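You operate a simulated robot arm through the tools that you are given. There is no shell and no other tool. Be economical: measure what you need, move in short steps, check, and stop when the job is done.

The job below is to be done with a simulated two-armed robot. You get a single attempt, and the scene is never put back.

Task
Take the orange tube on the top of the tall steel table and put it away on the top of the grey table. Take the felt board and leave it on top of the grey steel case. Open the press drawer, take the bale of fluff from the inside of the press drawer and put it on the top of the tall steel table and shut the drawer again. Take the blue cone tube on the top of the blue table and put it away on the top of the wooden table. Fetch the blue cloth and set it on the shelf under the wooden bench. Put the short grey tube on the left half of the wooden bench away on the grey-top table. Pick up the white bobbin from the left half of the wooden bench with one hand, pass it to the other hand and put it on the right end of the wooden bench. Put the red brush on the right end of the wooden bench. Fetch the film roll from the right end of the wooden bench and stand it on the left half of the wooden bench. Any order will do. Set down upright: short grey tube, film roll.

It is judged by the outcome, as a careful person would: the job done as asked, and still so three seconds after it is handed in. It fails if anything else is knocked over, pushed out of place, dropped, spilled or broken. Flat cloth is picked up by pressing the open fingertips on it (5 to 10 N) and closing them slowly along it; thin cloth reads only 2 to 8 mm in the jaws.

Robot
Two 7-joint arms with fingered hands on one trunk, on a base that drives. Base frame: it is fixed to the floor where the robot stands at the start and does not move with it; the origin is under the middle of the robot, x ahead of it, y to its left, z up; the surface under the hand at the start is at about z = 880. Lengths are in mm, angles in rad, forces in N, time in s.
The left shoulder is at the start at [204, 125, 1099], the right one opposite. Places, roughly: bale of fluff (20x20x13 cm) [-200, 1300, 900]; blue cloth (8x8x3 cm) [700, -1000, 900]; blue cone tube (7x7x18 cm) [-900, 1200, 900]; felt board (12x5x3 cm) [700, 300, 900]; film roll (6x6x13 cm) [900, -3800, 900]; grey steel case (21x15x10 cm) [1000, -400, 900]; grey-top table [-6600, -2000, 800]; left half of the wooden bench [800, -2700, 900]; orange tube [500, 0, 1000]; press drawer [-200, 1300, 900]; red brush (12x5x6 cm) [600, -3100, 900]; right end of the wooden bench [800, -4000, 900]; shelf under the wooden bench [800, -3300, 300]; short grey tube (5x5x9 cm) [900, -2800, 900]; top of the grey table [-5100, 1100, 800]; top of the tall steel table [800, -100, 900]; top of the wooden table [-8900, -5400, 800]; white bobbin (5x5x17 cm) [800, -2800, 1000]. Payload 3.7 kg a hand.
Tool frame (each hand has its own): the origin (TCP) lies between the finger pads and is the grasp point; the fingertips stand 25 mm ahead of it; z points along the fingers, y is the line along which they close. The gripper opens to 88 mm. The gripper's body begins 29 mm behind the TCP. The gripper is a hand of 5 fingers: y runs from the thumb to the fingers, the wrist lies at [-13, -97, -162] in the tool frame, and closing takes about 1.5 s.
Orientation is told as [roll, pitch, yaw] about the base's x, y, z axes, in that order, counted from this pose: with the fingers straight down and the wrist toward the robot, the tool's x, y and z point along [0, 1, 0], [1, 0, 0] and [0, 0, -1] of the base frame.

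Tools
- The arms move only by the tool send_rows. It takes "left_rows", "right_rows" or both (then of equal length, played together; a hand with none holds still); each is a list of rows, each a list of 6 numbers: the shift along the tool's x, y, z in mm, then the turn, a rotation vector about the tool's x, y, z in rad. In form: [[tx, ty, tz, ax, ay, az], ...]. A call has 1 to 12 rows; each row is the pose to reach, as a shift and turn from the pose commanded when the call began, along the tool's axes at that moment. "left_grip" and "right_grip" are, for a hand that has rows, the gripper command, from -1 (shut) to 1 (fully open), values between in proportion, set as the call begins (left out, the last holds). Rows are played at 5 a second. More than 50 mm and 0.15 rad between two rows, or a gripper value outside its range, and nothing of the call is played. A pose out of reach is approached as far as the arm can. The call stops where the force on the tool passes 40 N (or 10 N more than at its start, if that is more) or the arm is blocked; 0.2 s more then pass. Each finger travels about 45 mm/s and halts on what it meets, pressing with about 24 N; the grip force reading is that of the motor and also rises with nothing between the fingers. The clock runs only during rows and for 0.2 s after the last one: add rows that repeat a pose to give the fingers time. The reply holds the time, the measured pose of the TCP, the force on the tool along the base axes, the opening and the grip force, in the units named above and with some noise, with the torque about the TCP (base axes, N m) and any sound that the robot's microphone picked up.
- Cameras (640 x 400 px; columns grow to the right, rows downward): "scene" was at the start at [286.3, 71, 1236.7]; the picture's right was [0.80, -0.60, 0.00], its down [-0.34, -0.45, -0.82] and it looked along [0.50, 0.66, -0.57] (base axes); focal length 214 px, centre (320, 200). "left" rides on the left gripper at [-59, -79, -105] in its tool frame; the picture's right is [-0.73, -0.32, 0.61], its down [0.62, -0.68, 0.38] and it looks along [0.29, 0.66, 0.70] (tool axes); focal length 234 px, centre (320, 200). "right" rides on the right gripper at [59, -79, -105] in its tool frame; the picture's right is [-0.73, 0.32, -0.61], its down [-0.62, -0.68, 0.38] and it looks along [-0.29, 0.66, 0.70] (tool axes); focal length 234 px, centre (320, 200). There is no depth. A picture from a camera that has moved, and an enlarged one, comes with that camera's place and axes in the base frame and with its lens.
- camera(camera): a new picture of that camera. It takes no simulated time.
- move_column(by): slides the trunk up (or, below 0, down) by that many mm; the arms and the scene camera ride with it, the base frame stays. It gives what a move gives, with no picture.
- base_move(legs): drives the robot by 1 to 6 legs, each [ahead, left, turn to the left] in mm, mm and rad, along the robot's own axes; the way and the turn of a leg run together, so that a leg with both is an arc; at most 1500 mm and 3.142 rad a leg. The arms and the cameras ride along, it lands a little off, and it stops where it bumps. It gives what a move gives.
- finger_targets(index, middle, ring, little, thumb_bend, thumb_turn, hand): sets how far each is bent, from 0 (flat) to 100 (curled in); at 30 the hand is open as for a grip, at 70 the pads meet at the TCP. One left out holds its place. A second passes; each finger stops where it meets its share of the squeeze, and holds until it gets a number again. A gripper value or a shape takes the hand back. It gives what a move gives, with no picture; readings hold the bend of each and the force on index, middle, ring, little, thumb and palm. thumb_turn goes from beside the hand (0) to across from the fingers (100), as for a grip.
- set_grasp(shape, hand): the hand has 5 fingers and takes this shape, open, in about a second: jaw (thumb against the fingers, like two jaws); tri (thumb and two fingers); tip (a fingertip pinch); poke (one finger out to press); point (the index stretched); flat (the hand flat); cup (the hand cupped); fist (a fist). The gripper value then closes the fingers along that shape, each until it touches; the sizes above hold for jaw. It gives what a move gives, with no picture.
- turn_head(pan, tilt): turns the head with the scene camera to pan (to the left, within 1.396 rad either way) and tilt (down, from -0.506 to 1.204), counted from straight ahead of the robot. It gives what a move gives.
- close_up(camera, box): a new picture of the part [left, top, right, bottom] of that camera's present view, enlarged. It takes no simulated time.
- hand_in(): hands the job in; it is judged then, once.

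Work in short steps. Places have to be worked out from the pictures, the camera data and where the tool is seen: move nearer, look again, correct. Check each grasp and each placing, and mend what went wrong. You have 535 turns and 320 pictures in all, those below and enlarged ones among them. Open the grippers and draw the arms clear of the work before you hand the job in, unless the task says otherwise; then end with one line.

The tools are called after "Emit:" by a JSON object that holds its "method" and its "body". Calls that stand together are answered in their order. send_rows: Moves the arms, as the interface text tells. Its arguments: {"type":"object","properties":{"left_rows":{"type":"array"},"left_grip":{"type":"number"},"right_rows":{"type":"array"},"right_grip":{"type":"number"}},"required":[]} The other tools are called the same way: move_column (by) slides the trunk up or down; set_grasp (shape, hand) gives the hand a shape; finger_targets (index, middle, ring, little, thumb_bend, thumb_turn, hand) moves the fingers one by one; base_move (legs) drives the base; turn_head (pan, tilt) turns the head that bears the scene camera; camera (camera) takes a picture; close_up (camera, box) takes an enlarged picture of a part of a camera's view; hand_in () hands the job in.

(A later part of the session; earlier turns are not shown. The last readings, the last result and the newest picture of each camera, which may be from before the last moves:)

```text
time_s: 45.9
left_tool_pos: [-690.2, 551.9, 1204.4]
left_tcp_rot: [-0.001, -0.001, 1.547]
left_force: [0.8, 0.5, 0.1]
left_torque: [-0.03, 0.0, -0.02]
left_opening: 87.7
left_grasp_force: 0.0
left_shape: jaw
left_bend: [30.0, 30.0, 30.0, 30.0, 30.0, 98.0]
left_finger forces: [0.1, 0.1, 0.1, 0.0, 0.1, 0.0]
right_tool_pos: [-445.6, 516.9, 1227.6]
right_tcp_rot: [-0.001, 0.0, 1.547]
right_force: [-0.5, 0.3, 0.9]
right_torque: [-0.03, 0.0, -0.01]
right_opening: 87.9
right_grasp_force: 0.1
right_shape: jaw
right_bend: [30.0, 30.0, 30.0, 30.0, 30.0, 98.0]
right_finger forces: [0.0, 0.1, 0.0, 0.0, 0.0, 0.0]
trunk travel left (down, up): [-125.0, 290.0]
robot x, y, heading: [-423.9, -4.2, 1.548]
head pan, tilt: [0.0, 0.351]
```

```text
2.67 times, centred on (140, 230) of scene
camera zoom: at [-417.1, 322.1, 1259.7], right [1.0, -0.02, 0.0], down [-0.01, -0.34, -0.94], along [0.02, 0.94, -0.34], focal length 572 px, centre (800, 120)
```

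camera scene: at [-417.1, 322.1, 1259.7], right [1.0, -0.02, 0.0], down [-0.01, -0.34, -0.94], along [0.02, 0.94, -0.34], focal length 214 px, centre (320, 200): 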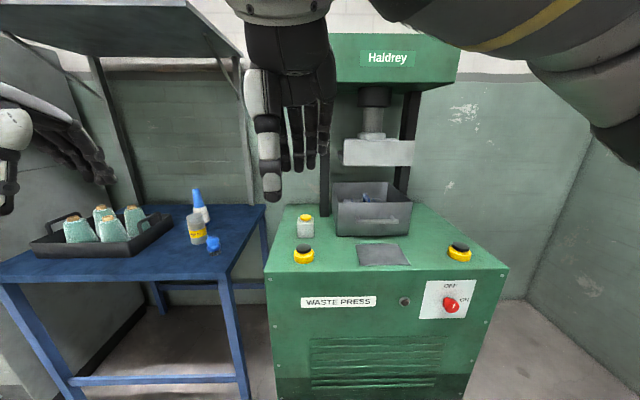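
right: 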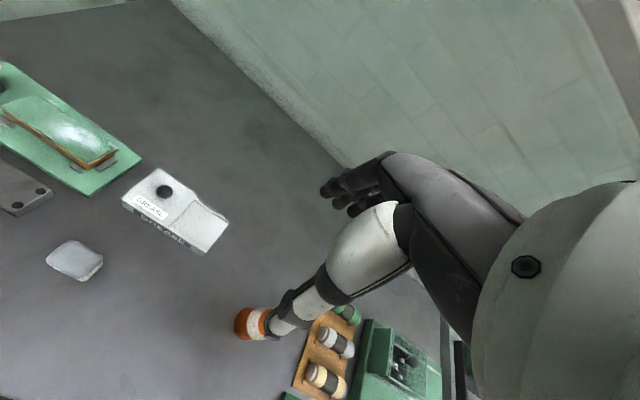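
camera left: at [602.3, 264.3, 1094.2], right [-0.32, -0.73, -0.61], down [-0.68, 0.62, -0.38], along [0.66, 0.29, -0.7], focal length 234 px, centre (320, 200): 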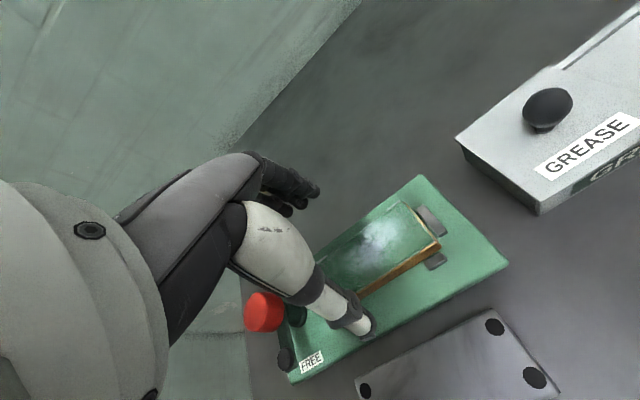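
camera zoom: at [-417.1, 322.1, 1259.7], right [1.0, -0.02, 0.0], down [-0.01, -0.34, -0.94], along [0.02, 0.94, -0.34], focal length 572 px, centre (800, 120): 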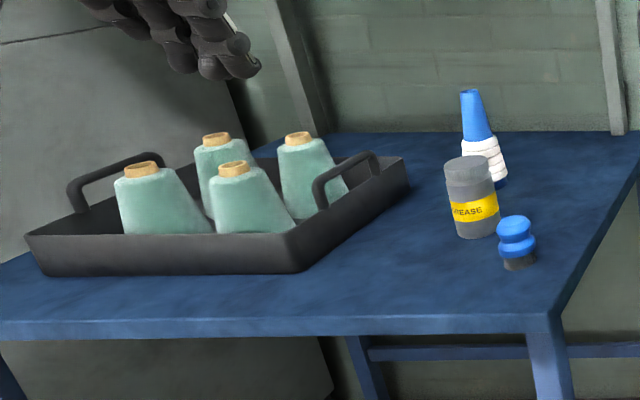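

The press drawer is the grey bin with a bar handle, and the bale sits in it. I drive 300 mm closer for a second view to fix its position.

Emit:
{"method": "base_move", "body": {"legs": [[300, 0, 0.02]]}}

Emit:
{"method": "turn_head", "body": {"pan": -0.2, "tilt": 0.5}}

Emit:
{"method": "camera", "body": {"camera": "scene"}}

Emit:
{"method": "camera", "body": {"camera": "right"}}

```text
time_s: 48.0
left_tool_pos: [-694.0, 849.3, 1203.5]
left_tcp_rot: [0.001, -0.001, 1.563]
left_force: [0.5, 0.7, 0.3]
left_torque: [0.01, -0.02, -0.02]
left_opening: 87.7
left_grasp_force: 0.2
left_shape: jaw
left_bend: [30.0, 30.0, 30.0, 30.0, 30.0, 98.0]
left_finger forces: [0.1, 0.0, 0.0, 0.0, 0.0, 0.0]
right_tool_pos: [-450.6, 818.2, 1227.3]
right_tcp_rot: [0.0, 0.0, 1.563]
right_force: [0.4, -0.5, -0.8]
right_torque: [-0.03, 0.0, 0.01]
right_opening: 87.7
right_grasp_force: 0.0
right_shape: jaw
right_bend: [30.0, 30.0, 30.0, 30.0, 30.0, 98.0]
right_finger forces: [0.1, 0.1, 0.0, 0.0, 0.0, 0.1]
trunk travel left (down, up): [-125.0, 290.0]
robot x, y, heading: [-416.1, 298.7, 1.565]
head pan, tilt: [0.0, 0.351]
```

```text
time_s: 48.7
left_tool_pos: [-695.2, 848.8, 1205.3]
left_tcp_rot: [0.0, 0.002, 1.563]
left_force: [0.5, 0.8, -1.0]
left_torque: [0.01, 0.0, 0.0]
left_opening: 87.8
left_grasp_force: 0.0
left_shape: jaw
left_bend: [30.0, 30.0, 30.0, 30.0, 30.0, 98.0]
left_finger forces: [0.0, 0.0, 0.0, 0.0, 0.0, 0.0]
right_tool_pos: [-449.7, 818.7, 1227.5]
right_tcp_rot: [-0.002, 0.0, 1.563]
right_force: [0.8, 0.9, 0.3]
right_torque: [-0.01, 0.0, 0.01]
right_opening: 87.6
right_grasp_force: 0.0
right_shape: jaw
right_bend: [30.0, 30.0, 30.0, 30.0, 30.0, 98.0]
right_finger forces: [0.0, 0.0, 0.0, 0.0, 0.0, 0.1]
trunk travel left (down, up): [-125.0, 290.0]
robot x, y, heading: [-422.3, 297.3, 1.562]
head pan, tilt: [-0.201, 0.499]
```

```text
292 pictures are left
camera scene: at [-399.5, 619.6, 1246.1], right [0.98, -0.21, 0.0], down [-0.1, -0.47, -0.88], along [0.18, 0.86, -0.48], focal length 214 px, centre (320, 200)
```

scene: 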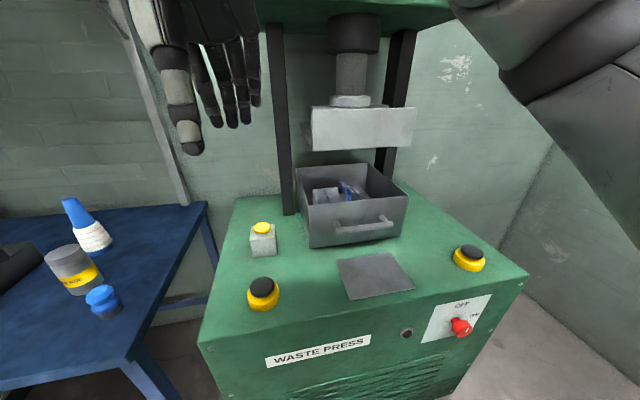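

```text
291 pictures are left
camera right: at [-509.1, 740.3, 1331.5], right [0.73, 0.32, 0.61], down [0.62, -0.68, -0.38], along [0.29, 0.66, -0.7], focal length 234 px, centre (320, 200)
```

right: 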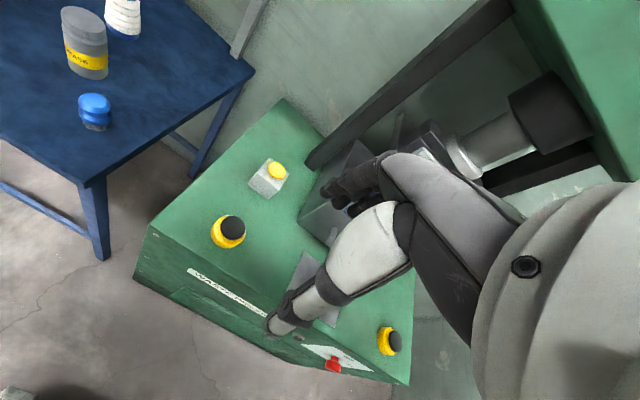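

Triangulating: press top z ≈ 827, drawer front face y ≈ 1086, x ≈ −188, rim z ≈ 970, bar handle near (−188, 1050, 915), about 170 wide. I back off slightly for arm room and tilt the right hand forward-down for the bar.

Emit:
{"method": "base_move", "body": {"legs": [[-50, 60, 0]]}}

Emit:
{"method": "send_rows", "body": {"right_rows": [[-30, 0, 20, -0.14, 0, 0], [-65, 0, 40, -0.28, 0, 0], [-100, 0, 60, -0.42, 0, 0], [-140, 0, 80, -0.56, 0, 0], [-180, 0, 100, -0.7, 0, 0], [-220, 0, 120, -0.7, 0, 0]]}}

Emit:
{"method": "camera", "body": {"camera": "scene"}}

Emit:
{"method": "camera", "body": {"camera": "right"}}

```text
time_s: 49.9
left_tool_pos: [-752.8, 797.9, 1204.4]
left_tcp_rot: [0.001, -0.001, 1.563]
left_force: [-0.3, 0.1, -0.9]
left_torque: [0.02, -0.03, 0.02]
left_opening: 87.8
left_grasp_force: 0.0
left_shape: jaw
left_bend: [30.0, 30.0, 30.0, 30.0, 30.0, 98.0]
left_finger forces: [0.1, 0.0, 0.1, 0.1, 0.0, 0.0]
right_tool_pos: [-508.9, 768.4, 1228.8]
right_tcp_rot: [0.0, 0.0, 1.565]
right_force: [-0.8, -0.5, 0.5]
right_torque: [-0.05, -0.03, 0.01]
right_opening: 87.7
right_grasp_force: 0.0
right_shape: jaw
right_bend: [30.0, 30.0, 30.0, 30.0, 30.0, 98.0]
right_finger forces: [0.0, 0.0, 0.0, 0.0, 0.0, 0.1]
trunk travel left (down, up): [-125.0, 290.0]
robot x, y, heading: [-478.6, 249.8, 1.563]
head pan, tilt: [-0.201, 0.499]
```

```text
time_s: 51.3
left_tool_pos: [-750.0, 797.4, 1205.7]
left_tcp_rot: [0.003, -0.003, 1.564]
left_force: [0.7, 0.2, 0.2]
left_torque: [0.01, 0.04, 0.03]
left_opening: 87.6
left_grasp_force: 0.2
left_shape: jaw
left_bend: [30.0, 30.0, 30.0, 30.0, 30.0, 98.0]
left_finger forces: [0.0, 0.0, 0.0, 0.0, 0.0, 0.0]
right_tool_pos: [-272.2, 851.3, 1162.3]
right_tcp_rot: [0.0, -0.703, 1.567]
right_force: [0.2, -0.2, -0.2]
right_torque: [-0.01, -0.01, -0.02]
right_opening: 87.5
right_grasp_force: 0.1
right_shape: jaw
right_bend: [30.0, 30.0, 30.0, 30.0, 30.0, 98.0]
right_finger forces: [0.0, 0.0, 0.1, 0.0, 0.0, 0.1]
right hand out of reach, approached as far as the arm can: row 4, 5, 6
trunk travel left (down, up): [-125.0, 290.0]
robot x, y, heading: [-477.4, 246.9, 1.566]
head pan, tilt: [-0.201, 0.499]
```

```text
290 pictures are left
camera scene: at [-456.0, 568.3, 1246.6], right [0.98, -0.21, 0.0], down [-0.1, -0.47, -0.88], along [0.18, 0.86, -0.48], focal length 214 px, centre (320, 200)
```

scene: 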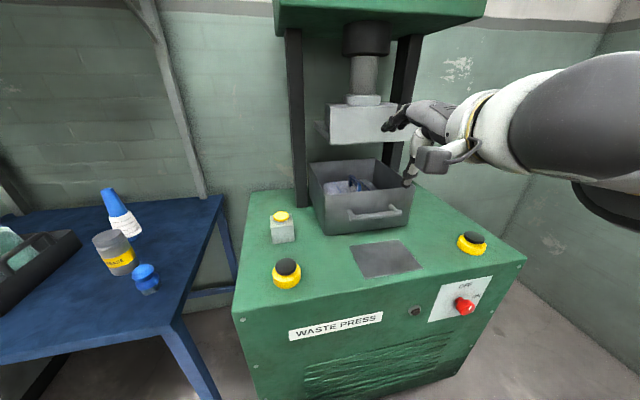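

```text
289 pictures are left
camera right: at [-332.2, 724.2, 1189.8], right [0.72, -0.15, 0.67], down [0.62, -0.27, -0.73], along [0.29, 0.95, -0.11], focal length 234 px, centre (320, 200)
```

right: 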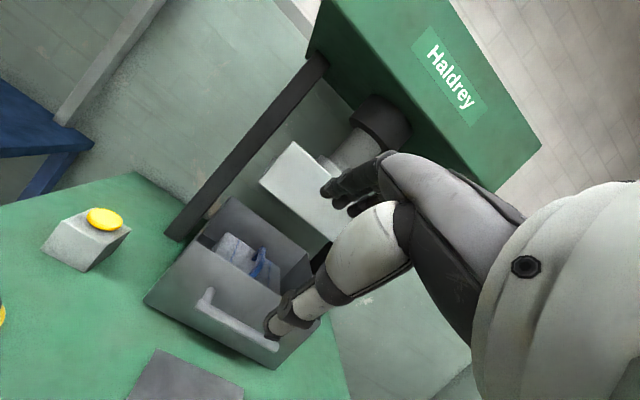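

The handle triangulates to about (−195, 1041, 921). I part-close the right hand and approach to a standoff in front of it.

Emit:
{"method": "send_rows", "body": {"right_rows": [[-15, -2, 44, 0, 0, 0], [-31, -4, 88, 0, 0, 0]], "right_grip": -0.05}}

```text
time_s: 51.9
left_tool_pos: [-754.0, 798.6, 1204.2]
left_tcp_rot: [0.0, 0.001, 1.564]
left_force: [0.2, -0.5, 0.6]
left_torque: [-0.01, -0.01, -0.02]
left_opening: 87.7
left_grasp_force: 0.0
left_shape: jaw
left_bend: [30.0, 30.0, 30.0, 30.0, 30.0, 98.0]
left_finger forces: [0.0, 0.0, 0.0, 0.0, 0.0, 0.0]
right_tool_pos: [-250.0, 907.0, 1089.0]
right_tcp_rot: [-0.001, -0.701, 1.566]
right_force: [-0.3, 0.4, 0.6]
right_torque: [0.02, -0.04, -0.02]
right_opening: 42.4
right_grasp_force: 0.0
right_shape: jaw
right_bend: [74.0, 45.0, 42.0, 42.0, 71.0, 100.0]
right_finger forces: [0.1, 0.1, 0.0, 0.1, 0.0, 0.1]
trunk travel left (down, up): [-125.0, 290.0]
robot x, y, heading: [-478.6, 245.2, 1.562]
head pan, tilt: [-0.201, 0.499]
```

Emit:
{"method": "send_rows", "body": {"right_rows": [[-18, -2, 43, 0, 0, 0], [-36, -5, 86, 0, 0, 0], [-55, -7, 128, 0, 0, 0]]}}

Emit:
{"method": "close_up", "body": {"camera": "right", "box": [140, 120, 420, 400]}}

Emit:
{"method": "close_up", "body": {"camera": "scene", "box": [290, 120, 450, 260]}}

```text
time_s: 52.7
left_tool_pos: [-751.6, 800.1, 1203.7]
left_tcp_rot: [0.003, 0.002, 1.564]
left_force: [-0.2, -0.4, 0.1]
left_torque: [0.0, 0.0, 0.0]
left_opening: 87.9
left_grasp_force: 0.1
left_shape: jaw
left_bend: [30.0, 30.0, 30.0, 30.0, 30.0, 98.0]
left_finger forces: [0.0, 0.1, 0.1, 0.1, 0.0, 0.0]
right_tool_pos: [-194.1, 982.5, 987.0]
right_tcp_rot: [0.001, -0.699, 1.565]
right_force: [-0.8, 0.6, 0.4]
right_torque: [-0.01, 0.01, 0.02]
right_opening: 42.1
right_grasp_force: 0.1
right_shape: jaw
right_bend: [74.0, 45.0, 42.0, 42.0, 71.0, 100.0]
right_finger forces: [0.0, 0.1, 0.0, 0.0, 0.0, 0.0]
trunk travel left (down, up): [-125.0, 290.0]
robot x, y, heading: [-479.3, 245.8, 1.563]
head pan, tilt: [-0.201, 0.499]
```

```text
1.43 times, centred on (280, 260) of right
camera zoom: at [-254.1, 856.3, 1014.6], right [0.72, -0.15, 0.67], down [0.62, -0.28, -0.73], along [0.3, 0.95, -0.11], focal length 334 px, centre (377, 114)
```

zoom: 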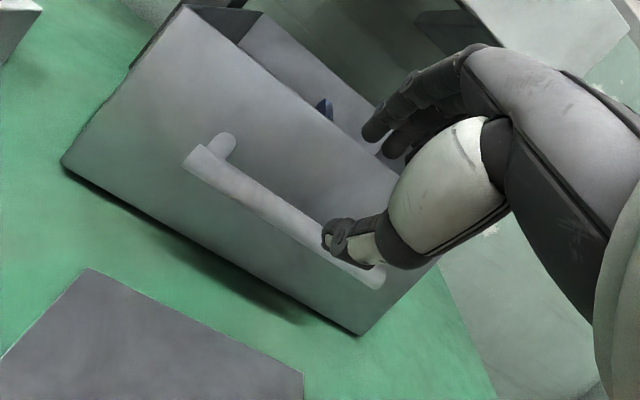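

```text
2.86 times, centred on (370, 190) of scene
camera zoom: at [-457.1, 570.6, 1245.6], right [0.98, -0.21, 0.0], down [-0.1, -0.47, -0.88], along [0.18, 0.86, -0.48], focal length 613 px, centre (177, 229)
```

zoom: 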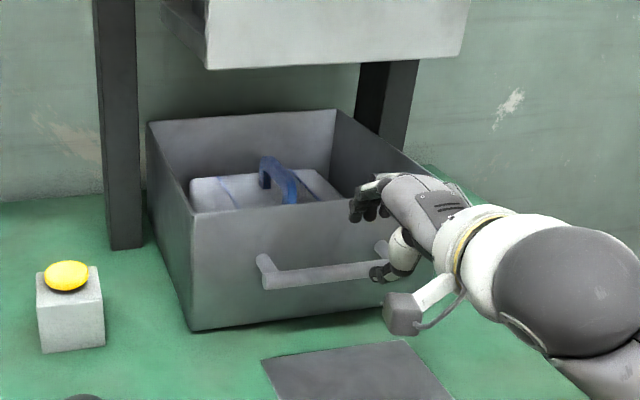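

The bale turns out to carry a blue strap handle. The index reads oddly curled, so I open a bit more before the final approach.

Emit:
{"method": "send_rows", "body": {"right_rows": [[-1, 0, 10, 0, 0, 0], [-2, -1, 20, 0, 0, 0], [-3, -1, 30, 0, 0, 0]], "right_grip": 0.2}}

Emit:
{"method": "close_up", "body": {"camera": "right", "box": [140, 120, 420, 400]}}

Emit:
{"method": "close_up", "body": {"camera": "scene", "box": [330, 160, 430, 240]}}

```text
time_s: 53.5
left_tool_pos: [-752.9, 799.5, 1204.6]
left_tcp_rot: [0.0, 0.0, 1.565]
left_force: [0.4, 0.3, -0.8]
left_torque: [0.0, 0.0, 0.04]
left_opening: 87.8
left_grasp_force: 0.1
left_shape: jaw
left_bend: [30.0, 30.0, 30.0, 30.0, 30.0, 98.0]
left_finger forces: [0.0, 0.0, 0.1, 0.0, 0.0, 0.0]
right_tool_pos: [-191.8, 999.7, 963.2]
right_tcp_rot: [0.001, -0.7, 1.567]
right_force: [-0.2, 0.5, 0.0]
right_torque: [0.02, -0.03, 0.0]
right_opening: 52.4
right_grasp_force: 0.1
right_shape: jaw
right_bend: [29.0, 41.0, 37.0, 43.0, 65.0, 100.0]
right_finger forces: [0.0, 0.1, 0.0, 0.0, 0.0, 0.0]
trunk travel left (down, up): [-125.0, 290.0]
robot x, y, heading: [-475.4, 243.8, 1.56]
head pan, tilt: [-0.201, 0.499]
```

```text
1.43 times, centred on (280, 260) of right
camera zoom: at [-251.5, 873.4, 990.9], right [0.72, -0.15, 0.67], down [0.62, -0.28, -0.73], along [0.3, 0.95, -0.11], focal length 334 px, centre (377, 114)
```

zoom: 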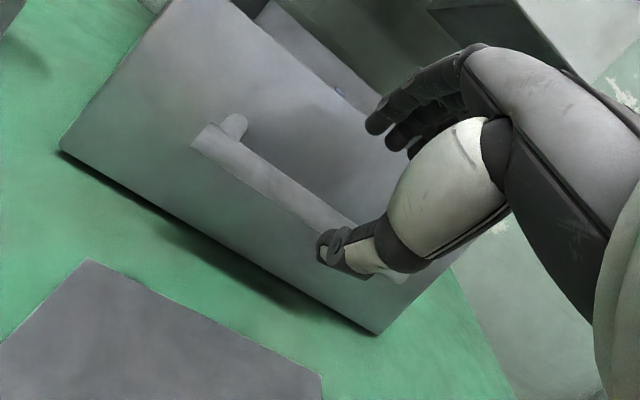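

```text
5.00 times, centred on (380, 200) of scene
camera zoom: at [-458.6, 570.1, 1245.9], right [0.98, -0.21, 0.0], down [-0.1, -0.47, -0.88], along [0.18, 0.86, -0.48], focal length 1072 px, centre (20, 200)
```

zoom: 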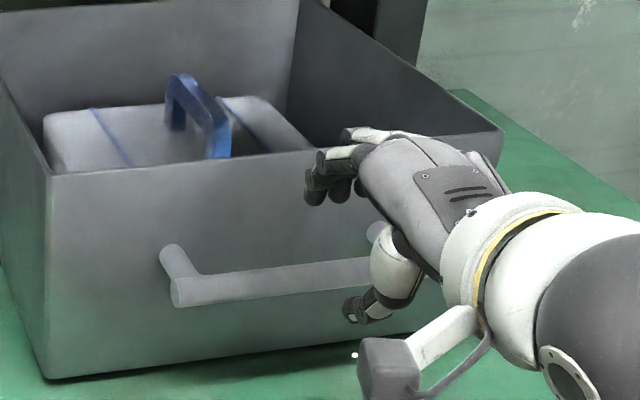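

The bar lies between thumb and fingers. I advance the last 55 mm and shift slightly left.

Emit:
{"method": "send_rows", "body": {"right_rows": [[5, 0, 15, 0, 0, 0], [11, -1, 30, 0, 0, 0], [11, -1, 45, 0, 0, 0], [11, -1, 54, 0, 0, 0]]}}

Emit:
{"method": "close_up", "body": {"camera": "scene", "box": [330, 160, 430, 240]}}

Emit:
{"method": "close_up", "body": {"camera": "right", "box": [140, 120, 420, 400]}}

```text
time_s: 54.5
left_tool_pos: [-752.2, 798.6, 1204.0]
left_tcp_rot: [-0.001, -0.001, 1.563]
left_force: [-0.2, 0.1, 0.3]
left_torque: [-0.03, -0.02, -0.02]
left_opening: 87.9
left_grasp_force: 0.1
left_shape: jaw
left_bend: [30.0, 30.0, 30.0, 30.0, 30.0, 98.0]
left_finger forces: [0.1, 0.0, 0.0, 0.1, 0.0, 0.0]
right_tool_pos: [-194.4, 1009.8, 946.2]
right_tcp_rot: [0.001, -0.698, 1.567]
right_force: [-0.6, -0.2, 0.6]
right_torque: [-0.01, -0.01, 0.0]
right_opening: 52.2
right_grasp_force: 0.1
right_shape: jaw
right_bend: [29.0, 41.0, 37.0, 43.0, 65.0, 100.0]
right_finger forces: [0.0, 0.0, 0.1, 0.1, 0.1, 0.0]
right hand out of reach, approached as far as the arm can: row 1, 2, 3, 4
trunk travel left (down, up): [-125.0, 290.0]
robot x, y, heading: [-476.1, 250.7, 1.562]
head pan, tilt: [-0.201, 0.499]
```

```text
5.00 times, centred on (380, 200) of scene
camera zoom: at [-458.8, 569.7, 1246.1], right [0.98, -0.21, 0.0], down [-0.1, -0.47, -0.88], along [0.18, 0.86, -0.48], focal length 1072 px, centre (20, 200)
```

zoom: 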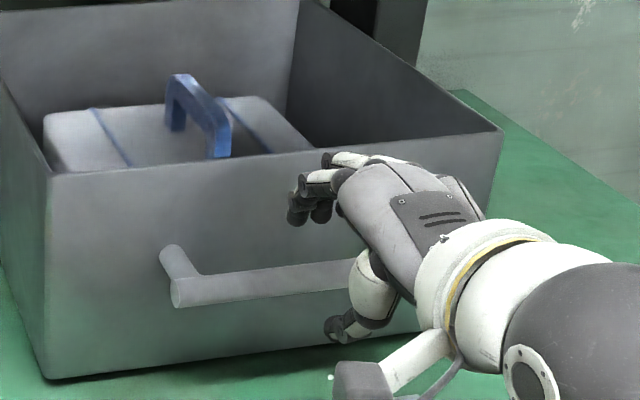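

```text
1.43 times, centred on (280, 260) of right
camera zoom: at [-254.6, 882.3, 973.7], right [0.73, -0.15, 0.67], down [0.62, -0.28, -0.73], along [0.29, 0.95, -0.11], focal length 334 px, centre (377, 114)
```

zoom: 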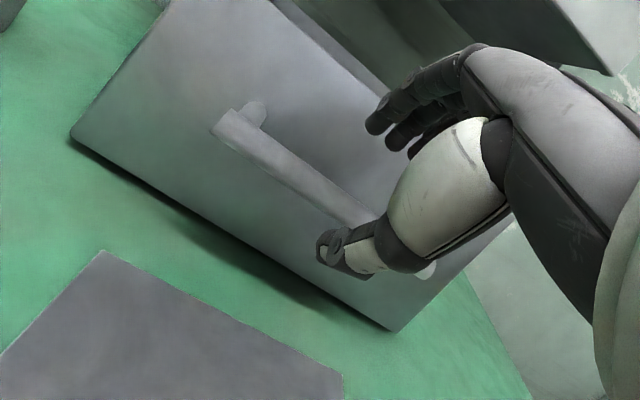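

The arm is at its limit; I withdraw the hand a little, drive 70 mm ahead, then approach again.

Emit:
{"method": "send_rows", "body": {"right_rows": [[0, -20, -40, 0, 0, 0], [0, -30, -80, 0, 0, 0]]}}

Emit:
{"method": "base_move", "body": {"legs": [[80, 0, 0]]}}

```text
time_s: 55.1
left_tool_pos: [-754.2, 798.5, 1204.8]
left_tcp_rot: [0.0, -0.003, 1.564]
left_force: [-1.0, -1.3, -0.8]
left_torque: [0.01, -0.02, 0.02]
left_opening: 87.9
left_grasp_force: 0.1
left_shape: jaw
left_bend: [30.0, 30.0, 30.0, 30.0, 30.0, 98.0]
left_finger forces: [0.0, 0.0, 0.0, 0.1, 0.0, 0.1]
right_tool_pos: [-194.7, 931.0, 987.8]
right_tcp_rot: [0.0, -0.702, 1.565]
right_force: [-0.2, -0.3, 0.5]
right_torque: [-0.01, 0.0, -0.01]
right_opening: 52.8
right_grasp_force: 0.1
right_shape: jaw
right_bend: [29.0, 41.0, 37.0, 43.0, 65.0, 100.0]
right_finger forces: [0.0, 0.0, 0.0, 0.0, 0.0, 0.0]
trunk travel left (down, up): [-125.0, 290.0]
robot x, y, heading: [-479.0, 246.8, 1.557]
head pan, tilt: [-0.201, 0.499]
```

```text
time_s: 56.1
left_tool_pos: [-754.5, 876.4, 1204.4]
left_tcp_rot: [0.001, 0.0, 1.565]
left_force: [0.1, 0.6, 0.2]
left_torque: [0.01, -0.01, 0.02]
left_opening: 87.8
left_grasp_force: 0.0
left_shape: jaw
left_bend: [30.0, 30.0, 30.0, 30.0, 30.0, 98.0]
left_finger forces: [0.0, 0.0, 0.1, 0.0, 0.0, 0.1]
right_tool_pos: [-194.2, 1012.0, 986.7]
right_tcp_rot: [0.001, -0.699, 1.567]
right_force: [1.0, 0.7, 0.0]
right_torque: [0.03, 0.02, -0.02]
right_opening: 52.4
right_grasp_force: 0.0
right_shape: jaw
right_bend: [29.0, 41.0, 37.0, 43.0, 65.0, 100.0]
right_finger forces: [0.0, 0.1, 0.0, 0.0, 0.0, 0.0]
trunk travel left (down, up): [-125.0, 290.0]
robot x, y, heading: [-476.0, 324.2, 1.566]
head pan, tilt: [-0.201, 0.499]
```

Emit:
{"method": "send_rows", "body": {"right_rows": [[9, -26, 5, 0, 0, 0], [9, -26, 25, 0, 0, 0], [9, -26, 45, 0, 0, 0], [9, -26, 62, 0, 0, 0]]}}

Emit:
{"method": "close_up", "body": {"camera": "scene", "box": [310, 160, 430, 260]}}

Emit:
{"method": "close_up", "body": {"camera": "right", "box": [140, 120, 420, 400]}}

```text
time_s: 57.1
left_tool_pos: [-754.4, 874.3, 1204.2]
left_tcp_rot: [-0.001, 0.001, 1.564]
left_force: [-0.2, -0.5, 0.3]
left_torque: [0.01, 0.02, 0.05]
left_opening: 87.7
left_grasp_force: 0.1
left_shape: jaw
left_bend: [30.0, 30.0, 30.0, 30.0, 30.0, 98.0]
left_finger forces: [0.0, 0.1, 0.0, 0.0, 0.0, 0.1]
right_tool_pos: [-204.5, 1018.4, 933.6]
right_tcp_rot: [0.003, -0.699, 1.574]
right_force: [-0.5, 0.1, 0.5]
right_torque: [0.03, 0.03, 0.05]
right_opening: 52.2
right_grasp_force: 0.1
right_shape: jaw
right_bend: [29.0, 41.0, 37.0, 43.0, 65.0, 100.0]
right_finger forces: [0.0, 0.1, 0.1, 0.0, 0.0, 0.1]
right hand out of reach, approached as far as the arm can: row 4
trunk travel left (down, up): [-125.0, 290.0]
robot x, y, heading: [-479.7, 326.5, 1.566]
head pan, tilt: [-0.201, 0.499]
```

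```text
4.00 times, centred on (370, 210) of scene
camera zoom: at [-458.8, 647.5, 1246.1], right [0.98, -0.2, 0.0], down [-0.1, -0.47, -0.88], along [0.18, 0.86, -0.48], focal length 858 px, centre (120, 160)
```

zoom: 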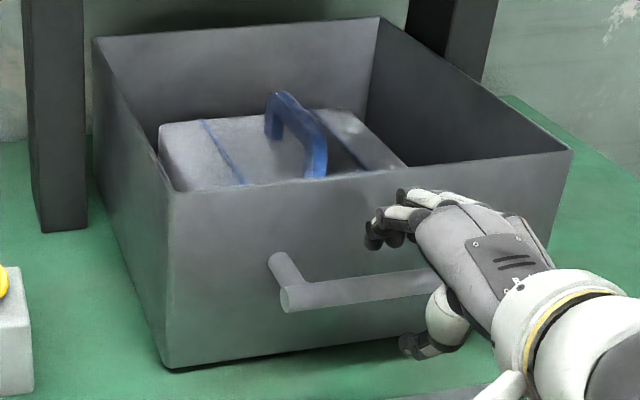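

```text
1.43 times, centred on (280, 260) of right
camera zoom: at [-263.0, 891.4, 963.0], right [0.73, -0.14, 0.67], down [0.62, -0.27, -0.73], along [0.29, 0.95, -0.11], focal length 334 px, centre (377, 114)
```

zoom: 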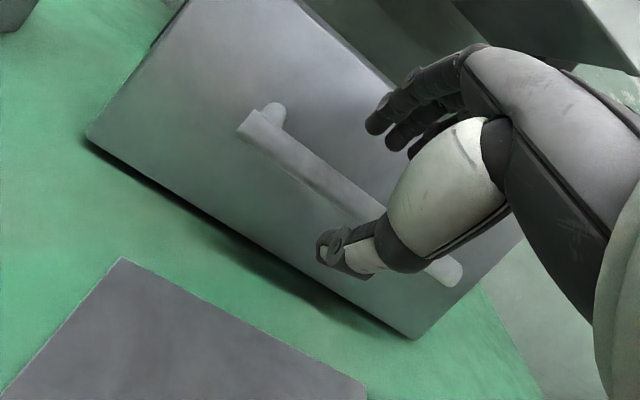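

The bar is centred between the digits but 35 mm ahead; the arm seems limited by height. I back off, lower the trunk, and re-approach.

Emit:
{"method": "send_rows", "body": {"right_rows": [[-4, 15, -45, 0, 0, 0], [-8, 40, -85, 0, 0, 0]]}}

Emit:
{"method": "move_column", "body": {"by": -80}}

```text
time_s: 57.8
left_tool_pos: [-755.2, 876.2, 1204.8]
left_tcp_rot: [0.0, -0.001, 1.565]
left_force: [0.0, -0.4, 0.8]
left_torque: [-0.01, 0.0, 0.01]
left_opening: 87.6
left_grasp_force: 0.1
left_shape: jaw
left_bend: [30.0, 30.0, 30.0, 30.0, 30.0, 98.0]
left_finger forces: [0.0, 0.1, 0.0, 0.0, 0.0, 0.0]
right_tool_pos: [-198.1, 996.1, 1026.7]
right_tcp_rot: [0.002, -0.699, 1.566]
right_force: [-0.7, 0.9, -0.6]
right_torque: [0.02, -0.01, 0.0]
right_opening: 52.4
right_grasp_force: 0.0
right_shape: jaw
right_bend: [29.0, 41.0, 37.0, 43.0, 65.0, 100.0]
right_finger forces: [0.0, 0.1, 0.1, 0.0, 0.0, 0.0]
trunk travel left (down, up): [-125.0, 290.0]
robot x, y, heading: [-475.1, 323.5, 1.565]
head pan, tilt: [-0.201, 0.499]
```

```text
time_s: 58.9
left_tool_pos: [-754.7, 875.7, 1124.8]
left_tcp_rot: [0.0, -0.002, 1.566]
left_force: [-0.2, 0.7, 0.6]
left_torque: [0.02, 0.03, 0.01]
left_opening: 87.6
left_grasp_force: 0.2
left_shape: jaw
left_bend: [30.0, 30.0, 30.0, 30.0, 30.0, 98.0]
left_finger forces: [0.0, 0.0, 0.1, 0.0, 0.0, 0.0]
right_tool_pos: [-195.3, 998.3, 937.0]
right_tcp_rot: [0.001, -0.679, 1.569]
right_force: [0.2, -1.1, 0.4]
right_torque: [0.04, -0.03, 0.02]
right_opening: 52.6
right_grasp_force: 0.0
right_shape: jaw
right_bend: [29.0, 41.0, 37.0, 43.0, 65.0, 100.0]
right_finger forces: [0.0, 0.1, 0.0, 0.0, 0.1, 0.0]
trunk travel left (down, up): [-45.0, 370.0]
robot x, y, heading: [-477.5, 324.7, 1.563]
head pan, tilt: [-0.201, 0.499]
```

Emit:
{"method": "send_rows", "body": {"right_rows": [[-2, 15, 0, 0, 0, 0], [-3, 15, 15, 0, 0, 0], [-3, 15, 30, 0, 0, 0], [-3, 15, 42, 0, 0, 0]]}}

Emit:
{"method": "close_up", "body": {"camera": "scene", "box": [310, 160, 430, 260]}}

Emit:
{"method": "close_up", "body": {"camera": "right", "box": [140, 120, 420, 400]}}

```text
time_s: 59.9
left_tool_pos: [-753.9, 876.8, 1124.8]
left_tcp_rot: [-0.001, -0.003, 1.566]
left_force: [-0.2, -0.4, 0.1]
left_torque: [0.0, 0.01, 0.04]
left_opening: 87.6
left_grasp_force: 0.2
left_shape: jaw
left_bend: [30.0, 30.0, 30.0, 30.0, 30.0, 98.0]
left_finger forces: [0.0, 0.0, 0.0, 0.1, 0.1, 0.1]
right_tool_pos: [-192.3, 1036.4, 912.4]
right_tcp_rot: [0.0, -0.678, 1.57]
right_force: [-0.7, -0.4, -0.5]
right_torque: [0.05, 0.0, -0.01]
right_opening: 52.4
right_grasp_force: 0.1
right_shape: jaw
right_bend: [29.0, 41.0, 37.0, 43.0, 65.0, 100.0]
right_finger forces: [0.0, 0.1, 0.0, 0.0, 0.0, 0.0]
trunk travel left (down, up): [-45.0, 370.0]
robot x, y, heading: [-475.9, 323.5, 1.569]
head pan, tilt: [-0.201, 0.499]
```

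```text
4.00 times, centred on (370, 210) of scene
camera zoom: at [-458.4, 721.3, 1150.5], right [0.98, -0.2, 0.0], down [-0.1, -0.47, -0.88], along [0.18, 0.86, -0.48], focal length 858 px, centre (120, 160)
```

zoom: 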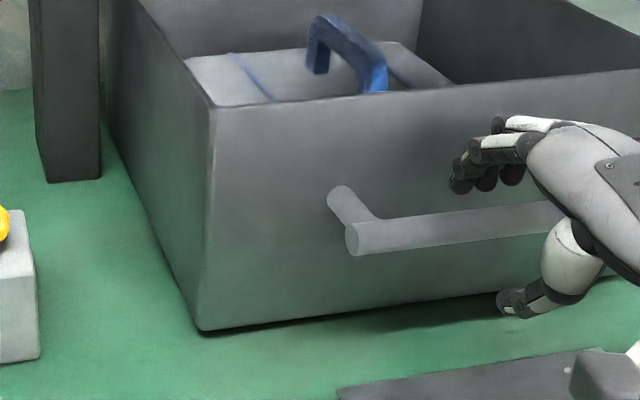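

```text
1.43 times, centred on (280, 260) of right
camera zoom: at [-251.5, 910.1, 943.1], right [0.73, -0.13, 0.68], down [0.62, -0.29, -0.73], along [0.29, 0.95, -0.13], focal length 334 px, centre (377, 114)
```

zoom: 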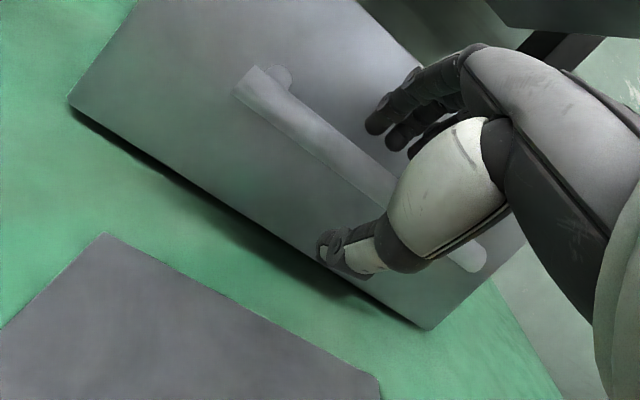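

Retriangulated, the bar is slightly farther: y ≈ 1058, z ≈ 896. I advance 20 mm more and close.

Emit:
{"method": "send_rows", "body": {"right_rows": [[0, 5, 8, 0, 0, 0], [0, 6, 16, 0, 0, 0], [0, 6, 22, 0, 0, 0]]}}

Emit:
{"method": "close_up", "body": {"camera": "scene", "box": [340, 160, 460, 260]}}

```text
time_s: 60.7
left_tool_pos: [-753.9, 875.3, 1125.1]
left_tcp_rot: [-0.001, -0.001, 1.567]
left_force: [0.7, 0.6, 0.1]
left_torque: [0.0, -0.01, 0.03]
left_opening: 87.5
left_grasp_force: 0.1
left_shape: jaw
left_bend: [30.0, 30.0, 30.0, 30.0, 30.0, 98.0]
left_finger forces: [0.1, 0.0, 0.1, 0.1, 0.1, 0.1]
right_tool_pos: [-190.9, 1054.5, 898.8]
right_tcp_rot: [0.001, -0.677, 1.565]
right_force: [0.8, -0.7, -0.5]
right_torque: [-0.02, 0.02, 0.03]
right_opening: 52.3
right_grasp_force: 0.1
right_shape: jaw
right_bend: [29.0, 41.0, 37.0, 43.0, 65.0, 100.0]
right_finger forces: [0.1, 0.1, 0.1, 0.1, 0.0, 0.1]
trunk travel left (down, up): [-45.0, 370.0]
robot x, y, heading: [-481.5, 323.7, 1.56]
head pan, tilt: [-0.201, 0.499]
```

```text
4.00 times, centred on (400, 210) of scene
camera zoom: at [-458.4, 721.3, 1150.5], right [0.98, -0.2, 0.0], down [-0.1, -0.47, -0.88], along [0.18, 0.86, -0.48], focal length 858 px, centre (0, 160)
```

zoom: 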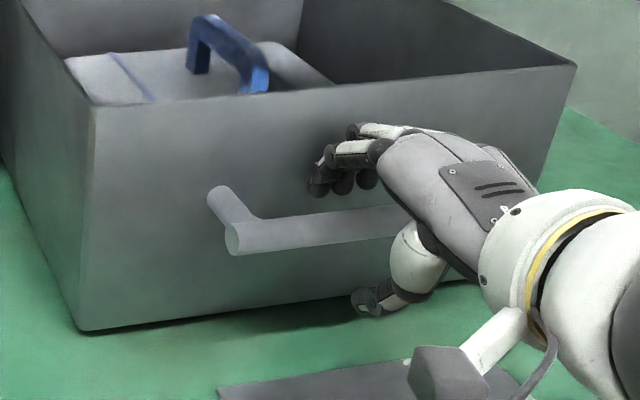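

Emit:
{"method": "send_rows", "body": {"right_rows": [[0, 0, 0, 0, 0, 0], [0, 0, 0, 0, 0, 0], [0, 0, 0, 0, 0, 0], [0, 0, 0, 0, 0, 0], [0, 0, 0, 0, 0, 0], [0, 0, 0, 0, 0, 0], [0, 0, 0, 0, 0, 0]], "right_grip": -1}}

Emit:
{"method": "close_up", "body": {"camera": "scene", "box": [340, 160, 460, 260]}}

```text
time_s: 62.3
left_tool_pos: [-754.3, 876.3, 1123.9]
left_tcp_rot: [0.0, -0.001, 1.566]
left_force: [0.6, -0.4, -0.8]
left_torque: [0.02, -0.02, 0.02]
left_opening: 87.8
left_grasp_force: 0.0
left_shape: jaw
left_bend: [30.0, 30.0, 30.0, 30.0, 30.0, 98.0]
left_finger forces: [0.0, 0.0, 0.0, 0.1, 0.0, 0.1]
right_tool_pos: [-192.1, 1055.3, 897.5]
right_tcp_rot: [0.0, -0.674, 1.567]
right_force: [-0.1, 2.5, -7.1]
right_torque: [-0.05, -0.12, 0.1]
right_opening: 6.8
right_grasp_force: 23.9
right_shape: jaw
right_bend: [74.0, 61.0, 55.0, 51.0, 70.0, 100.0]
right_finger forces: [9.6, 4.1, 2.2, 2.1, 22.0, 0.0]
trunk travel left (down, up): [-45.0, 370.0]
robot x, y, heading: [-478.6, 325.5, 1.567]
head pan, tilt: [-0.201, 0.499]
```

```text
4.00 times, centred on (400, 210) of scene
camera zoom: at [-458.2, 722.2, 1150.1], right [0.98, -0.2, 0.0], down [-0.1, -0.47, -0.88], along [0.18, 0.86, -0.48], focal length 858 px, centre (0, 160)
```

zoom: 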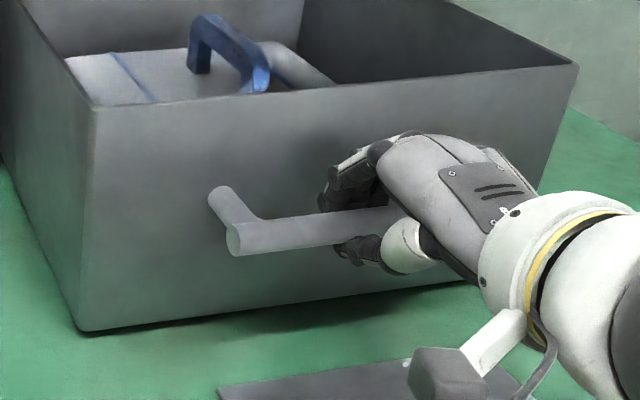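

Something is gripped with a reaction force. I pull gently 40 mm toward the robot.

Emit:
{"method": "send_rows", "body": {"right_rows": [[0, -8, -6, 0, 0, 0], [0, -16, -13, 0, 0, 0], [0, -24, -19, 0, 0, 0], [0, -32, -25, 0, 0, 0]]}}

Emit:
{"method": "camera", "body": {"camera": "scene"}}

```text
time_s: 63.3
left_tool_pos: [-754.3, 876.1, 1124.0]
left_tcp_rot: [-0.001, 0.0, 1.565]
left_force: [-0.1, -0.5, -0.2]
left_torque: [0.01, 0.0, -0.01]
left_opening: 87.7
left_grasp_force: 0.0
left_shape: jaw
left_bend: [30.0, 30.0, 30.0, 30.0, 30.0, 98.0]
left_finger forces: [0.1, 0.0, 0.1, 0.0, 0.0, 0.1]
right_tool_pos: [-192.5, 1015.1, 898.0]
right_tcp_rot: [0.001, -0.676, 1.568]
right_force: [1.6, 0.4, -8.5]
right_torque: [-0.04, -0.12, 0.03]
right_opening: 7.0
right_grasp_force: 23.7
right_shape: jaw
right_bend: [74.0, 61.0, 56.0, 51.0, 70.0, 100.0]
right_finger forces: [9.4, 3.9, 2.2, 1.9, 23.1, 0.1]
trunk travel left (down, up): [-45.0, 370.0]
robot x, y, heading: [-476.9, 325.5, 1.566]
head pan, tilt: [-0.201, 0.499]
```

```text
276 pictures are left
camera scene: at [-458.0, 721.9, 1150.3], right [0.98, -0.2, 0.0], down [-0.1, -0.47, -0.88], along [0.18, 0.86, -0.48], focal length 214 px, centre (320, 200)
```

scene: 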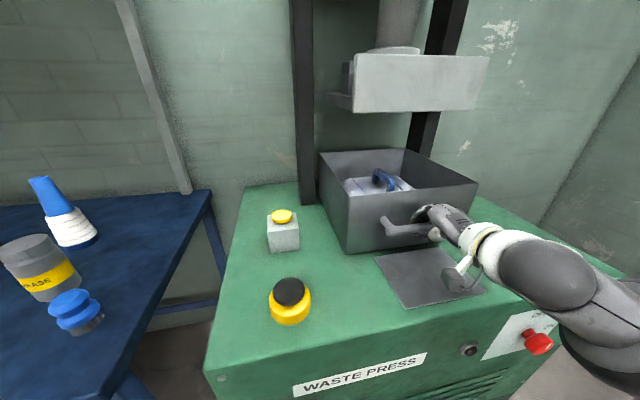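

The drawer slides. I pull 100 mm more with the arm.

Emit:
{"method": "send_rows", "body": {"right_rows": [[0, -12, -9, 0, 0, 0], [0, -24, -19, 0, 0, 0], [0, -36, -29, 0, 0, 0], [0, -48, -38, 0, 0, 0], [0, -60, -48, 0, 0, 0], [0, -72, -58, 0, 0, 0], [0, -79, -63, 0, 0, 0]]}}

Emit:
{"method": "camera", "body": {"camera": "scene"}}

```text
time_s: 64.9
left_tool_pos: [-757.2, 873.8, 1126.4]
left_tcp_rot: [-0.001, -0.002, 1.565]
left_force: [-1.3, -0.4, 0.5]
left_torque: [-0.01, 0.02, 0.0]
left_opening: 87.8
left_grasp_force: 0.0
left_shape: jaw
left_bend: [30.0, 30.0, 30.0, 30.0, 30.0, 98.0]
left_finger forces: [0.0, 0.1, 0.1, 0.0, 0.0, 0.0]
right_tool_pos: [-152.6, 962.4, 882.8]
right_tcp_rot: [-0.003, -0.684, 1.574]
right_force: [-10.3, -0.5, 3.7]
right_torque: [0.06, -0.3, 0.13]
right_opening: 5.9
right_grasp_force: 23.8
right_shape: jaw
right_bend: [74.0, 74.0, 72.0, 51.0, 75.0, 100.0]
right_finger forces: [0.2, 0.0, 0.1, 15.2, 1.3, 0.0]
right hand out of reach, approached as far as the arm can: row 2, 3, 4, 5, 6, 7
trunk travel left (down, up): [-45.0, 370.0]
robot x, y, heading: [-481.0, 325.0, 1.571]
head pan, tilt: [-0.201, 0.499]
```

```text
275 pictures are left
camera scene: at [-460.0, 719.2, 1151.6], right [0.98, -0.2, 0.0], down [-0.1, -0.47, -0.88], along [0.18, 0.86, -0.48], focal length 214 px, centre (320, 200)
```

scene: 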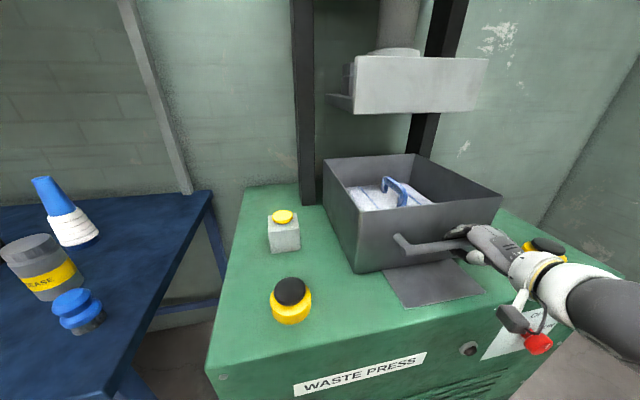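

The arm ran into its limit and slid sideways. I open, lift the hand off the bar, and will back the base instead.

Emit:
{"method": "send_rows", "body": {"right_rows": [[0, 0, 0, 0, 0, 0], [0, 0, 0, 0, 0, 0], [0, 0, 0, 0, 0, 0], [0, 5, -10, 0, 0, 0], [0, 10, -30, 0, 0, 0], [0, 15, -60, 0, 0, 0]], "right_grip": 0.3}}

Emit:
{"method": "base_move", "body": {"legs": [[-160, 0, 0]]}}

Emit:
{"method": "camera", "body": {"camera": "scene"}}

Emit:
{"method": "camera", "body": {"camera": "right"}}

```text
time_s: 66.3
left_tool_pos: [-754.1, 874.9, 1125.0]
left_tcp_rot: [0.0, 0.0, 1.566]
left_force: [0.2, -0.2, 0.5]
left_torque: [0.04, 0.0, 0.03]
left_opening: 87.9
left_grasp_force: 0.1
left_shape: jaw
left_bend: [30.0, 30.0, 30.0, 30.0, 30.0, 98.0]
left_finger forces: [0.0, 0.0, 0.0, 0.0, 0.0, 0.0]
right_tool_pos: [-132.8, 961.7, 936.1]
right_tcp_rot: [-0.001, -0.676, 1.567]
right_force: [-0.1, 0.2, -0.1]
right_torque: [-0.02, 0.0, 0.04]
right_opening: 57.0
right_grasp_force: 0.1
right_shape: jaw
right_bend: [28.0, 39.0, 35.0, 36.0, 62.0, 100.0]
right_finger forces: [0.1, 0.0, 0.0, 0.0, 0.0, 0.1]
right hand out of reach, approached as far as the arm can: row 4, 5, 6
trunk travel left (down, up): [-45.0, 370.0]
robot x, y, heading: [-475.3, 323.1, 1.562]
head pan, tilt: [-0.201, 0.499]
```

```text
time_s: 67.8
left_tool_pos: [-755.3, 714.1, 1124.3]
left_tcp_rot: [0.0, -0.002, 1.565]
left_force: [0.1, 0.6, 0.2]
left_torque: [0.0, -0.04, 0.03]
left_opening: 87.7
left_grasp_force: 0.1
left_shape: jaw
left_bend: [30.0, 30.0, 30.0, 30.0, 30.0, 98.0]
left_finger forces: [0.0, 0.0, 0.1, 0.0, 0.1, 0.1]
right_tool_pos: [-132.5, 798.8, 934.7]
right_tcp_rot: [0.002, -0.677, 1.567]
right_force: [-0.5, -0.4, -0.6]
right_torque: [0.0, -0.02, -0.01]
right_opening: 56.8
right_grasp_force: 0.0
right_shape: jaw
right_bend: [28.0, 39.0, 35.0, 36.0, 62.0, 100.0]
right_finger forces: [0.0, 0.0, 0.1, 0.1, 0.0, 0.0]
trunk travel left (down, up): [-45.0, 370.0]
robot x, y, heading: [-477.5, 163.2, 1.569]
head pan, tilt: [-0.201, 0.499]
```

```text
274 pictures are left
camera scene: at [-458.9, 558.0, 1150.8], right [0.98, -0.2, 0.0], down [-0.1, -0.47, -0.88], along [0.18, 0.86, -0.48], focal length 214 px, centre (320, 200)
```

scene: 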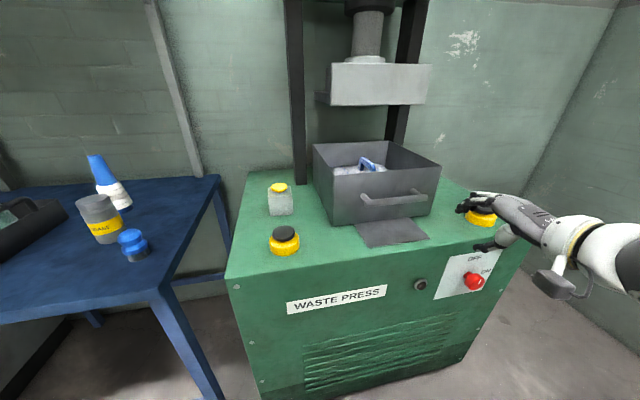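

```text
273 pictures are left
camera right: at [-192.2, 671.8, 967.1], right [0.73, -0.13, 0.68], down [0.62, -0.29, -0.73], along [0.29, 0.95, -0.13], focal length 234 px, centre (320, 200)
```

right: 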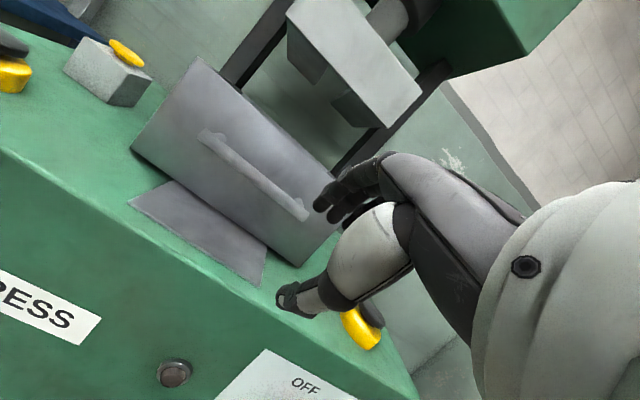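

The bar is now near (−187, 972, 900). I re-approach it from the new stance.

Emit:
{"method": "send_rows", "body": {"right_rows": [[0, 38, 0, 0, 0, 0], [18, 60, 25, 0, 0, 0], [36, 85, 50, 0, 0, 0], [54, 112, 70, 0, 0, 0], [54, 113, 90, 0, 0, 0], [54, 113, 110, 0, 0, 0], [54, 113, 124, 0, 0, 0]]}}

Emit:
{"method": "close_up", "body": {"camera": "scene", "box": [300, 120, 460, 240]}}

Emit:
{"method": "close_up", "body": {"camera": "right", "box": [140, 120, 420, 400]}}

```text
time_s: 69.3
left_tool_pos: [-755.0, 713.4, 1123.5]
left_tcp_rot: [0.001, -0.001, 1.564]
left_force: [0.1, 0.8, 0.0]
left_torque: [0.02, 0.0, 0.02]
left_opening: 87.9
left_grasp_force: 0.2
left_shape: jaw
left_bend: [30.0, 30.0, 30.0, 30.0, 30.0, 98.0]
left_finger forces: [0.0, 0.0, 0.0, 0.0, 0.1, 0.0]
right_tool_pos: [-183.9, 966.5, 916.4]
right_tcp_rot: [0.001, -0.673, 1.568]
right_force: [-0.1, 0.2, 0.5]
right_torque: [0.01, 0.0, -0.03]
right_opening: 57.1
right_grasp_force: 0.0
right_shape: jaw
right_bend: [28.0, 39.0, 35.0, 36.0, 62.0, 100.0]
right_finger forces: [0.1, 0.1, 0.0, 0.1, 0.2, 0.1]
right hand out of reach, approached as far as the arm can: row 7
trunk travel left (down, up): [-45.0, 370.0]
robot x, y, heading: [-476.6, 159.9, 1.569]
head pan, tilt: [-0.201, 0.499]
```

```text
3.33 times, centred on (380, 180) of scene
camera zoom: at [-458.7, 559.2, 1150.2], right [0.98, -0.21, 0.0], down [-0.1, -0.47, -0.88], along [0.18, 0.86, -0.48], focal length 715 px, centre (120, 267)
```

zoom: 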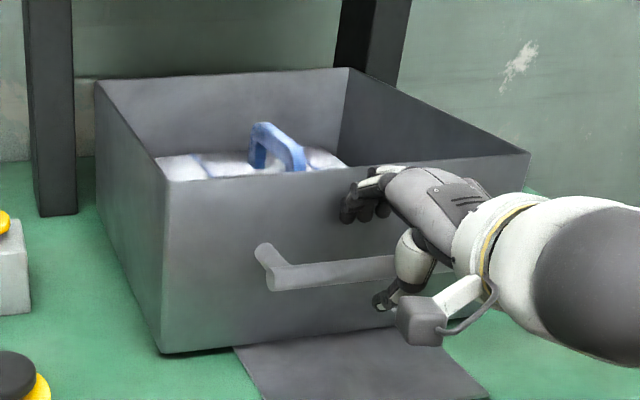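

```text
1.43 times, centred on (280, 260) of right
camera zoom: at [-243.1, 840.5, 948.8], right [0.73, -0.13, 0.68], down [0.62, -0.3, -0.72], along [0.29, 0.95, -0.14], focal length 334 px, centre (377, 114)
```

zoom: 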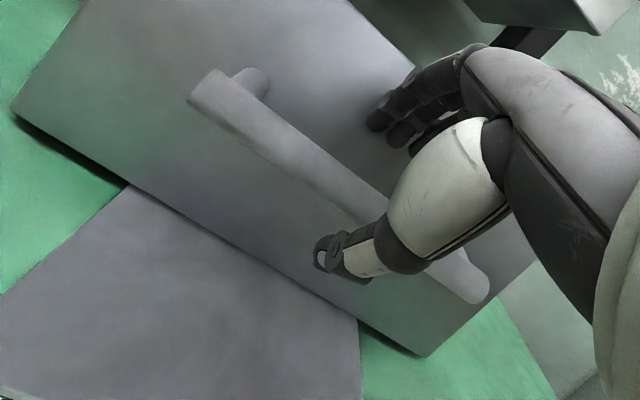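

The hand is about 16 mm above the bar and at the arm's limit; I lower the trunk slightly and close.

Emit:
{"method": "move_column", "body": {"by": -14}}

Emit:
{"method": "close_up", "body": {"camera": "scene", "box": [300, 120, 460, 240]}}

```text
time_s: 70.0
left_tool_pos: [-754.6, 713.2, 1111.6]
left_tcp_rot: [0.0, -0.002, 1.566]
left_force: [0.6, -0.7, -0.5]
left_torque: [0.04, -0.04, -0.02]
left_opening: 87.7
left_grasp_force: 0.0
left_shape: jaw
left_bend: [30.0, 30.0, 30.0, 30.0, 30.0, 98.0]
left_finger forces: [0.0, 0.1, 0.1, 0.0, 0.0, 0.0]
right_tool_pos: [-184.3, 966.1, 904.5]
right_tcp_rot: [0.0, -0.674, 1.567]
right_force: [0.9, -0.1, 0.4]
right_torque: [-0.03, 0.01, 0.02]
right_opening: 57.0
right_grasp_force: 0.1
right_shape: jaw
right_bend: [28.0, 39.0, 35.0, 36.0, 62.0, 100.0]
right_finger forces: [0.0, 0.0, 0.1, 0.1, 0.0, 0.0]
trunk travel left (down, up): [-31.0, 384.0]
robot x, y, heading: [-476.7, 159.8, 1.568]
head pan, tilt: [-0.201, 0.499]
```

```text
3.33 times, centred on (380, 180) of scene
camera zoom: at [-458.7, 567.2, 1135.2], right [0.98, -0.2, 0.0], down [-0.1, -0.47, -0.88], along [0.18, 0.86, -0.48], focal length 715 px, centre (120, 267)
```

zoom: 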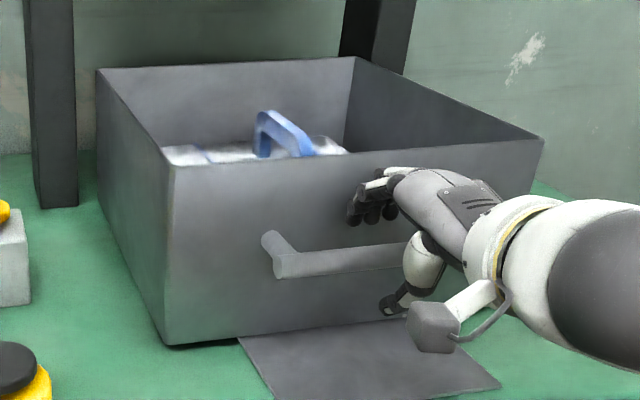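

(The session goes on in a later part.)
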